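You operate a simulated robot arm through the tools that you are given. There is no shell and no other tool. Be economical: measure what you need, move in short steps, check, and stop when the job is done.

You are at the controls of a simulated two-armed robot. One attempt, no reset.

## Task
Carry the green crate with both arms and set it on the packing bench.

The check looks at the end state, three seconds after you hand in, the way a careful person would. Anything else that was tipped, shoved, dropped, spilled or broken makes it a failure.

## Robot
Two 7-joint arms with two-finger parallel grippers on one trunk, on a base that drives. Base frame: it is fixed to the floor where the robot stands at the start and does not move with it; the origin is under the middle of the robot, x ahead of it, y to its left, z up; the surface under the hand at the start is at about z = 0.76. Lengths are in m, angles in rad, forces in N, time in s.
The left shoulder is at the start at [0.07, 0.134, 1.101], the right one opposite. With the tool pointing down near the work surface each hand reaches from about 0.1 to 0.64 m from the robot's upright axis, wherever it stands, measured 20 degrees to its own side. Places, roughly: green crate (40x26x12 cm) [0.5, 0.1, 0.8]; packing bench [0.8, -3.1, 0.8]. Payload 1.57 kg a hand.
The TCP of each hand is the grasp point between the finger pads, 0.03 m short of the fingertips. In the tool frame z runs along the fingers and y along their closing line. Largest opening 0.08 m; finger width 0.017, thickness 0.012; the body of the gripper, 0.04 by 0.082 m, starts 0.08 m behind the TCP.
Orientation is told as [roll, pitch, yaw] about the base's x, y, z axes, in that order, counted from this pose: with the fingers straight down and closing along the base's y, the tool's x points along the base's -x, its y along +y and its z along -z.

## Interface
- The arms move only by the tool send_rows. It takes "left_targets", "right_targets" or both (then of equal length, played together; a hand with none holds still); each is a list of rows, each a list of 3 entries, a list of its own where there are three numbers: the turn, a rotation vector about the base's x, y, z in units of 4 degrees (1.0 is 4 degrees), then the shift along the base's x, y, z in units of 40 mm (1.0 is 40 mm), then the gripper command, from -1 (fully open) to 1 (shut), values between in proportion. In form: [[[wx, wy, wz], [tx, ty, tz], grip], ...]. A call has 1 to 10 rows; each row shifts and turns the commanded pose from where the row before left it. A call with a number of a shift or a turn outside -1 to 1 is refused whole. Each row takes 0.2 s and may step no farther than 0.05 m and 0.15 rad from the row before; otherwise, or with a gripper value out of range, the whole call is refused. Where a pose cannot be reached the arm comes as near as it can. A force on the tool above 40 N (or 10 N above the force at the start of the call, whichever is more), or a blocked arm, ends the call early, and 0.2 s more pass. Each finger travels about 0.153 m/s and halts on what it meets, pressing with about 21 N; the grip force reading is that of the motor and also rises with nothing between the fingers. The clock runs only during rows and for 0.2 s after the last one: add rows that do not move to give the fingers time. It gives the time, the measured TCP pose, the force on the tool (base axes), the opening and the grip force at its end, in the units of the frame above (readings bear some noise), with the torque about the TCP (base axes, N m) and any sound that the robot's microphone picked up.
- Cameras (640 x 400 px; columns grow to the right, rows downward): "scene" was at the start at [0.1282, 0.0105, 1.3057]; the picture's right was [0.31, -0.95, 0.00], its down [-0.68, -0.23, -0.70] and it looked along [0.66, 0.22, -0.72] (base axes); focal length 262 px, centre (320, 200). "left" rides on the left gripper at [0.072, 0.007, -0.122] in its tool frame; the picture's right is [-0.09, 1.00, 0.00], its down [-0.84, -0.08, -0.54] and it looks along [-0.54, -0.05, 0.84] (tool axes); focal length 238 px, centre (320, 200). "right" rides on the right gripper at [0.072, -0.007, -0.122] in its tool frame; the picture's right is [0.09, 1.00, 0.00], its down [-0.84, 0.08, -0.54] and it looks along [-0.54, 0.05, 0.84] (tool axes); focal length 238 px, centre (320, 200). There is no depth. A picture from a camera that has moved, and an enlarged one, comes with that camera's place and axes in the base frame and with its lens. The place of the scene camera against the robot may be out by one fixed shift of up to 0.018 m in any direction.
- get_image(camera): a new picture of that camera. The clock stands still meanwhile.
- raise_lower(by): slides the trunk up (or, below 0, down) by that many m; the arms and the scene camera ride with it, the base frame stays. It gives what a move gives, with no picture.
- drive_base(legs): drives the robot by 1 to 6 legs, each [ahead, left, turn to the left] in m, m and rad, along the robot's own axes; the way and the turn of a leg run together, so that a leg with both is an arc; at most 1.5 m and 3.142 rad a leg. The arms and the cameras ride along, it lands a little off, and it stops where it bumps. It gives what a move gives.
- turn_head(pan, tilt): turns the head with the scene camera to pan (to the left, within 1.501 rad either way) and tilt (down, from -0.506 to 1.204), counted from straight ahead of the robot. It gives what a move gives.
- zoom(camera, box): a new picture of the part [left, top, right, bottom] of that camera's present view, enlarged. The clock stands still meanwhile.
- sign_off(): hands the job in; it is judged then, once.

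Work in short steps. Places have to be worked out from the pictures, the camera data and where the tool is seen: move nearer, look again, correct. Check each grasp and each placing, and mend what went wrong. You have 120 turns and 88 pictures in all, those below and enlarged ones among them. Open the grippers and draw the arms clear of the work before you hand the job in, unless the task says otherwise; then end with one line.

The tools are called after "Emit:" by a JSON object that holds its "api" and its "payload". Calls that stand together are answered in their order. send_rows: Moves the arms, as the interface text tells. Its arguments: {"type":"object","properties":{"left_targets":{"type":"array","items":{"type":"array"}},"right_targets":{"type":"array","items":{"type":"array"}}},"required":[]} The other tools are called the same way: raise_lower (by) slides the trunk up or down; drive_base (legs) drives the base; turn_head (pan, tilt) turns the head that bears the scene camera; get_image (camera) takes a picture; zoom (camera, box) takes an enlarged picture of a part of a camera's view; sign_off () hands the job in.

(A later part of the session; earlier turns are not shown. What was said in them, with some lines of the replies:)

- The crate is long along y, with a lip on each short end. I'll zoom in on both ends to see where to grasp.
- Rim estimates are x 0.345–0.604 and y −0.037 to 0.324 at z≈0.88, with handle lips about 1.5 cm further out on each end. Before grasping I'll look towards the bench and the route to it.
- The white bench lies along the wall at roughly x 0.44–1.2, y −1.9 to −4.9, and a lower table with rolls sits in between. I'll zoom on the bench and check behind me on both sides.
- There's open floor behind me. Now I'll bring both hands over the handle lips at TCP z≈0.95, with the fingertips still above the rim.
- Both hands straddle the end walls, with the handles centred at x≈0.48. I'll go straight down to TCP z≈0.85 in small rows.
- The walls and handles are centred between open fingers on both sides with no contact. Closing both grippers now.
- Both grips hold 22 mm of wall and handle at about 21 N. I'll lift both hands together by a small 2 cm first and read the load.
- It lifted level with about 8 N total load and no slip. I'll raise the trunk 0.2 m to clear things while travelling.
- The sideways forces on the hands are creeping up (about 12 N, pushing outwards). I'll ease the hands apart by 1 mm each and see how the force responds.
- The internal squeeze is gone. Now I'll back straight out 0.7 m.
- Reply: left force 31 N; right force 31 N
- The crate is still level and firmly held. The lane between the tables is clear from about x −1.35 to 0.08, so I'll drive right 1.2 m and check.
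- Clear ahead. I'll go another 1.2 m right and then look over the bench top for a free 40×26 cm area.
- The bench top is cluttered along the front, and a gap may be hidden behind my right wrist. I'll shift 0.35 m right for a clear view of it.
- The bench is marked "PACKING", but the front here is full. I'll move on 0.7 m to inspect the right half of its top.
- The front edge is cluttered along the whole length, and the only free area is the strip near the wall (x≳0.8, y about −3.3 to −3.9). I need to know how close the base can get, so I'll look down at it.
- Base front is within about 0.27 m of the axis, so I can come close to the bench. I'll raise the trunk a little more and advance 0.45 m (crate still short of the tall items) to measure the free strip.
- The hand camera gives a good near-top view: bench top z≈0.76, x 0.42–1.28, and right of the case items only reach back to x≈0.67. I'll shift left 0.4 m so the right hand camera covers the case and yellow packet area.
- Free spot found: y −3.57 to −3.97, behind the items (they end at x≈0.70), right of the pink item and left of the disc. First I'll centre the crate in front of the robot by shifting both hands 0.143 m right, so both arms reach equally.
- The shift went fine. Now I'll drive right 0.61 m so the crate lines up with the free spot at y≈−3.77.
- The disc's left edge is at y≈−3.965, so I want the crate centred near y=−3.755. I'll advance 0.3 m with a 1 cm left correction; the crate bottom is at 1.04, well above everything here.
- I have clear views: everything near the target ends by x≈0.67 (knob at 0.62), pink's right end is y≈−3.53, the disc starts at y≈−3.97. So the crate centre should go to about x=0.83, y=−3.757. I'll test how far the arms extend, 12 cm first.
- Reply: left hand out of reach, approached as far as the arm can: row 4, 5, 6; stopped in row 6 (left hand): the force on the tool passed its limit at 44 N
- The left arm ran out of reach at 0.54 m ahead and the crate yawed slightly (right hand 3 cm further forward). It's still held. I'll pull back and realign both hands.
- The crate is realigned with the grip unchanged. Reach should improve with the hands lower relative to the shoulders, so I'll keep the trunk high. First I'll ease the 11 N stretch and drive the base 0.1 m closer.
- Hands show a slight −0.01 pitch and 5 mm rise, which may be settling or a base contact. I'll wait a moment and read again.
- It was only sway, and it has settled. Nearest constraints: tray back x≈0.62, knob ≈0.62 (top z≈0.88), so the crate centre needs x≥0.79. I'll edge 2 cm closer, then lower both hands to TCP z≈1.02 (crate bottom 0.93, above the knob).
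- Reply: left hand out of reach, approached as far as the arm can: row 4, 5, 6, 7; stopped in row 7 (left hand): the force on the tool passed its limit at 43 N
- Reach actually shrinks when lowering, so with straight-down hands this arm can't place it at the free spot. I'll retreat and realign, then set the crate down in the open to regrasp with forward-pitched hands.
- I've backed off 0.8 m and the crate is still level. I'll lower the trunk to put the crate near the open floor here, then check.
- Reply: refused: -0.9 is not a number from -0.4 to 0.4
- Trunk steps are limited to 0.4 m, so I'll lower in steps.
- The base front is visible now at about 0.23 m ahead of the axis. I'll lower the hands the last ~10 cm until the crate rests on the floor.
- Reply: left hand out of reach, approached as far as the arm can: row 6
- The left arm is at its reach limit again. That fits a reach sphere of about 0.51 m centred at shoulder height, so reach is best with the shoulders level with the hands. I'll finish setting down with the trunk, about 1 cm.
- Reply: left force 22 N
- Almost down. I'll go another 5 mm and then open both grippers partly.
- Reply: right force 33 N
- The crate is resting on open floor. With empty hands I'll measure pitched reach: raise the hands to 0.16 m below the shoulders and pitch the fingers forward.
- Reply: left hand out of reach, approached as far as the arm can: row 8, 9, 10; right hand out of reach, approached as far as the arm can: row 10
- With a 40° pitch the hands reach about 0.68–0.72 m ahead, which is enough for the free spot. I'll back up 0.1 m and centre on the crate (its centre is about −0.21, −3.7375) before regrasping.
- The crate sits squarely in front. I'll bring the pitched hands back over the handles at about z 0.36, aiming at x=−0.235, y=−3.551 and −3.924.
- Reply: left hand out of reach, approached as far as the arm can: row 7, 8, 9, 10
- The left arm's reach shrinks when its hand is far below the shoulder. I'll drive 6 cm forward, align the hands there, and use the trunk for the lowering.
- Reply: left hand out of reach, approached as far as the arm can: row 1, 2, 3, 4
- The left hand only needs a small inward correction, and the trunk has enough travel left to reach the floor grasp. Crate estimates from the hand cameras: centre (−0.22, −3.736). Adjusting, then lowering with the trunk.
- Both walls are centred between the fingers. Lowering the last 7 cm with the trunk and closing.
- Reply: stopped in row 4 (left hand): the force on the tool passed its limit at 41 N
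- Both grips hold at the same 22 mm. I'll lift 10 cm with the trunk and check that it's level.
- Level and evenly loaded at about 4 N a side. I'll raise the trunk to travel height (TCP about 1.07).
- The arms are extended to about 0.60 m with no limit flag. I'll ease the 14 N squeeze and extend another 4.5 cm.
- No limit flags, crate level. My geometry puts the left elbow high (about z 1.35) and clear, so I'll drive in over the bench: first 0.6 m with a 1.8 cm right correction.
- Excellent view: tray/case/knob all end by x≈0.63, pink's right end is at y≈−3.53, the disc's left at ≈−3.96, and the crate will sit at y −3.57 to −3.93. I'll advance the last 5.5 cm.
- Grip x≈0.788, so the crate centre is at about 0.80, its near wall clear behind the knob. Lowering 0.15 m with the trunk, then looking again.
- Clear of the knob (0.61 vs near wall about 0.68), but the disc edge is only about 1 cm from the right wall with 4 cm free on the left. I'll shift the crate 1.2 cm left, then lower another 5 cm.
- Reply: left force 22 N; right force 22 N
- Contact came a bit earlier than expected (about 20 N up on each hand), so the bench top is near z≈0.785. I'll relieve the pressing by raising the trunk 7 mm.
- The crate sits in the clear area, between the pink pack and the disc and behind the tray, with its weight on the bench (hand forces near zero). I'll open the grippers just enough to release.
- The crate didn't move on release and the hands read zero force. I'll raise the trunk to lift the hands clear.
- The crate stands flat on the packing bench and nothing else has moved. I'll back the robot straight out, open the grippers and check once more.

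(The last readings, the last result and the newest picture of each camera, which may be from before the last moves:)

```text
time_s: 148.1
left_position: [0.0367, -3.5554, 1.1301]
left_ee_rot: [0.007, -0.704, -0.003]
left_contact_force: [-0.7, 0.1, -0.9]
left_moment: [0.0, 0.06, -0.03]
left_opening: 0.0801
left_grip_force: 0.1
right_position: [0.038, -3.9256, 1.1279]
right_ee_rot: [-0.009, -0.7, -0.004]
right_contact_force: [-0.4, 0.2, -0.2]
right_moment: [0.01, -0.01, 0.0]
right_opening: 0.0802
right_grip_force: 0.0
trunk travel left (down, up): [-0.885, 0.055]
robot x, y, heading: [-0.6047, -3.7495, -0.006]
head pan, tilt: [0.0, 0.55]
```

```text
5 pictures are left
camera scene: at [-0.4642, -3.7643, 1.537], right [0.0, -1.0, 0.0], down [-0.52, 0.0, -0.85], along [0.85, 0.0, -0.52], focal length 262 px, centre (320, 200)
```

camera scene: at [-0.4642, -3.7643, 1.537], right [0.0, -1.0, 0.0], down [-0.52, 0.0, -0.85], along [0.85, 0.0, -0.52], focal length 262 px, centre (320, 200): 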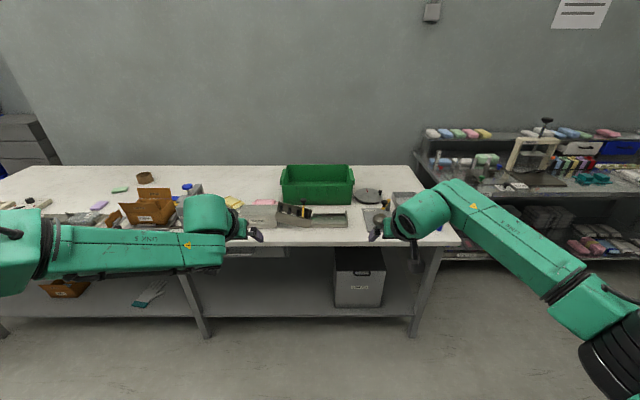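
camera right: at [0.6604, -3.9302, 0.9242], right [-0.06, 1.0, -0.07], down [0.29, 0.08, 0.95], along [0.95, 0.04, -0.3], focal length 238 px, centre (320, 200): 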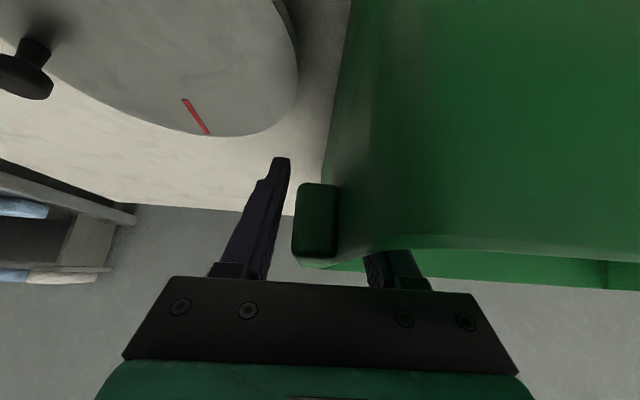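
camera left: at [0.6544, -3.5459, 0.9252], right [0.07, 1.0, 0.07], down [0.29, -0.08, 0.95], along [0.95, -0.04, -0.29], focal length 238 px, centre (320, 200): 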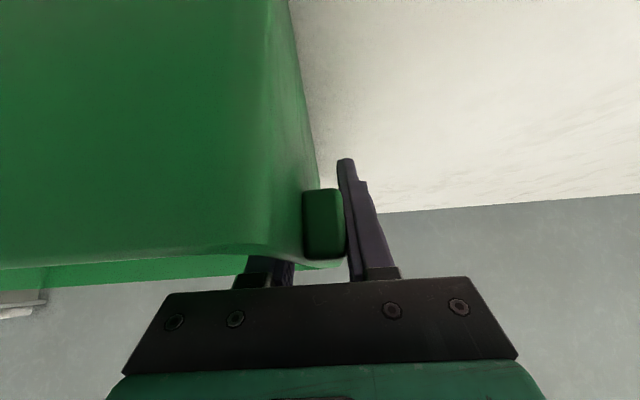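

The crate rests upright on the packing bench, the other items are undisturbed, and the arms are clear with the grippers open. Handing in.

Emit:
{"api": "sign_off", "payload": {}}

```text
The job is handed in.
```

The green crate is standing flat on the packing bench, carried there with both arms. The bench items in view were undisturbed in the last pictures, and I've handed the job in with the grippers open and the arms clear.
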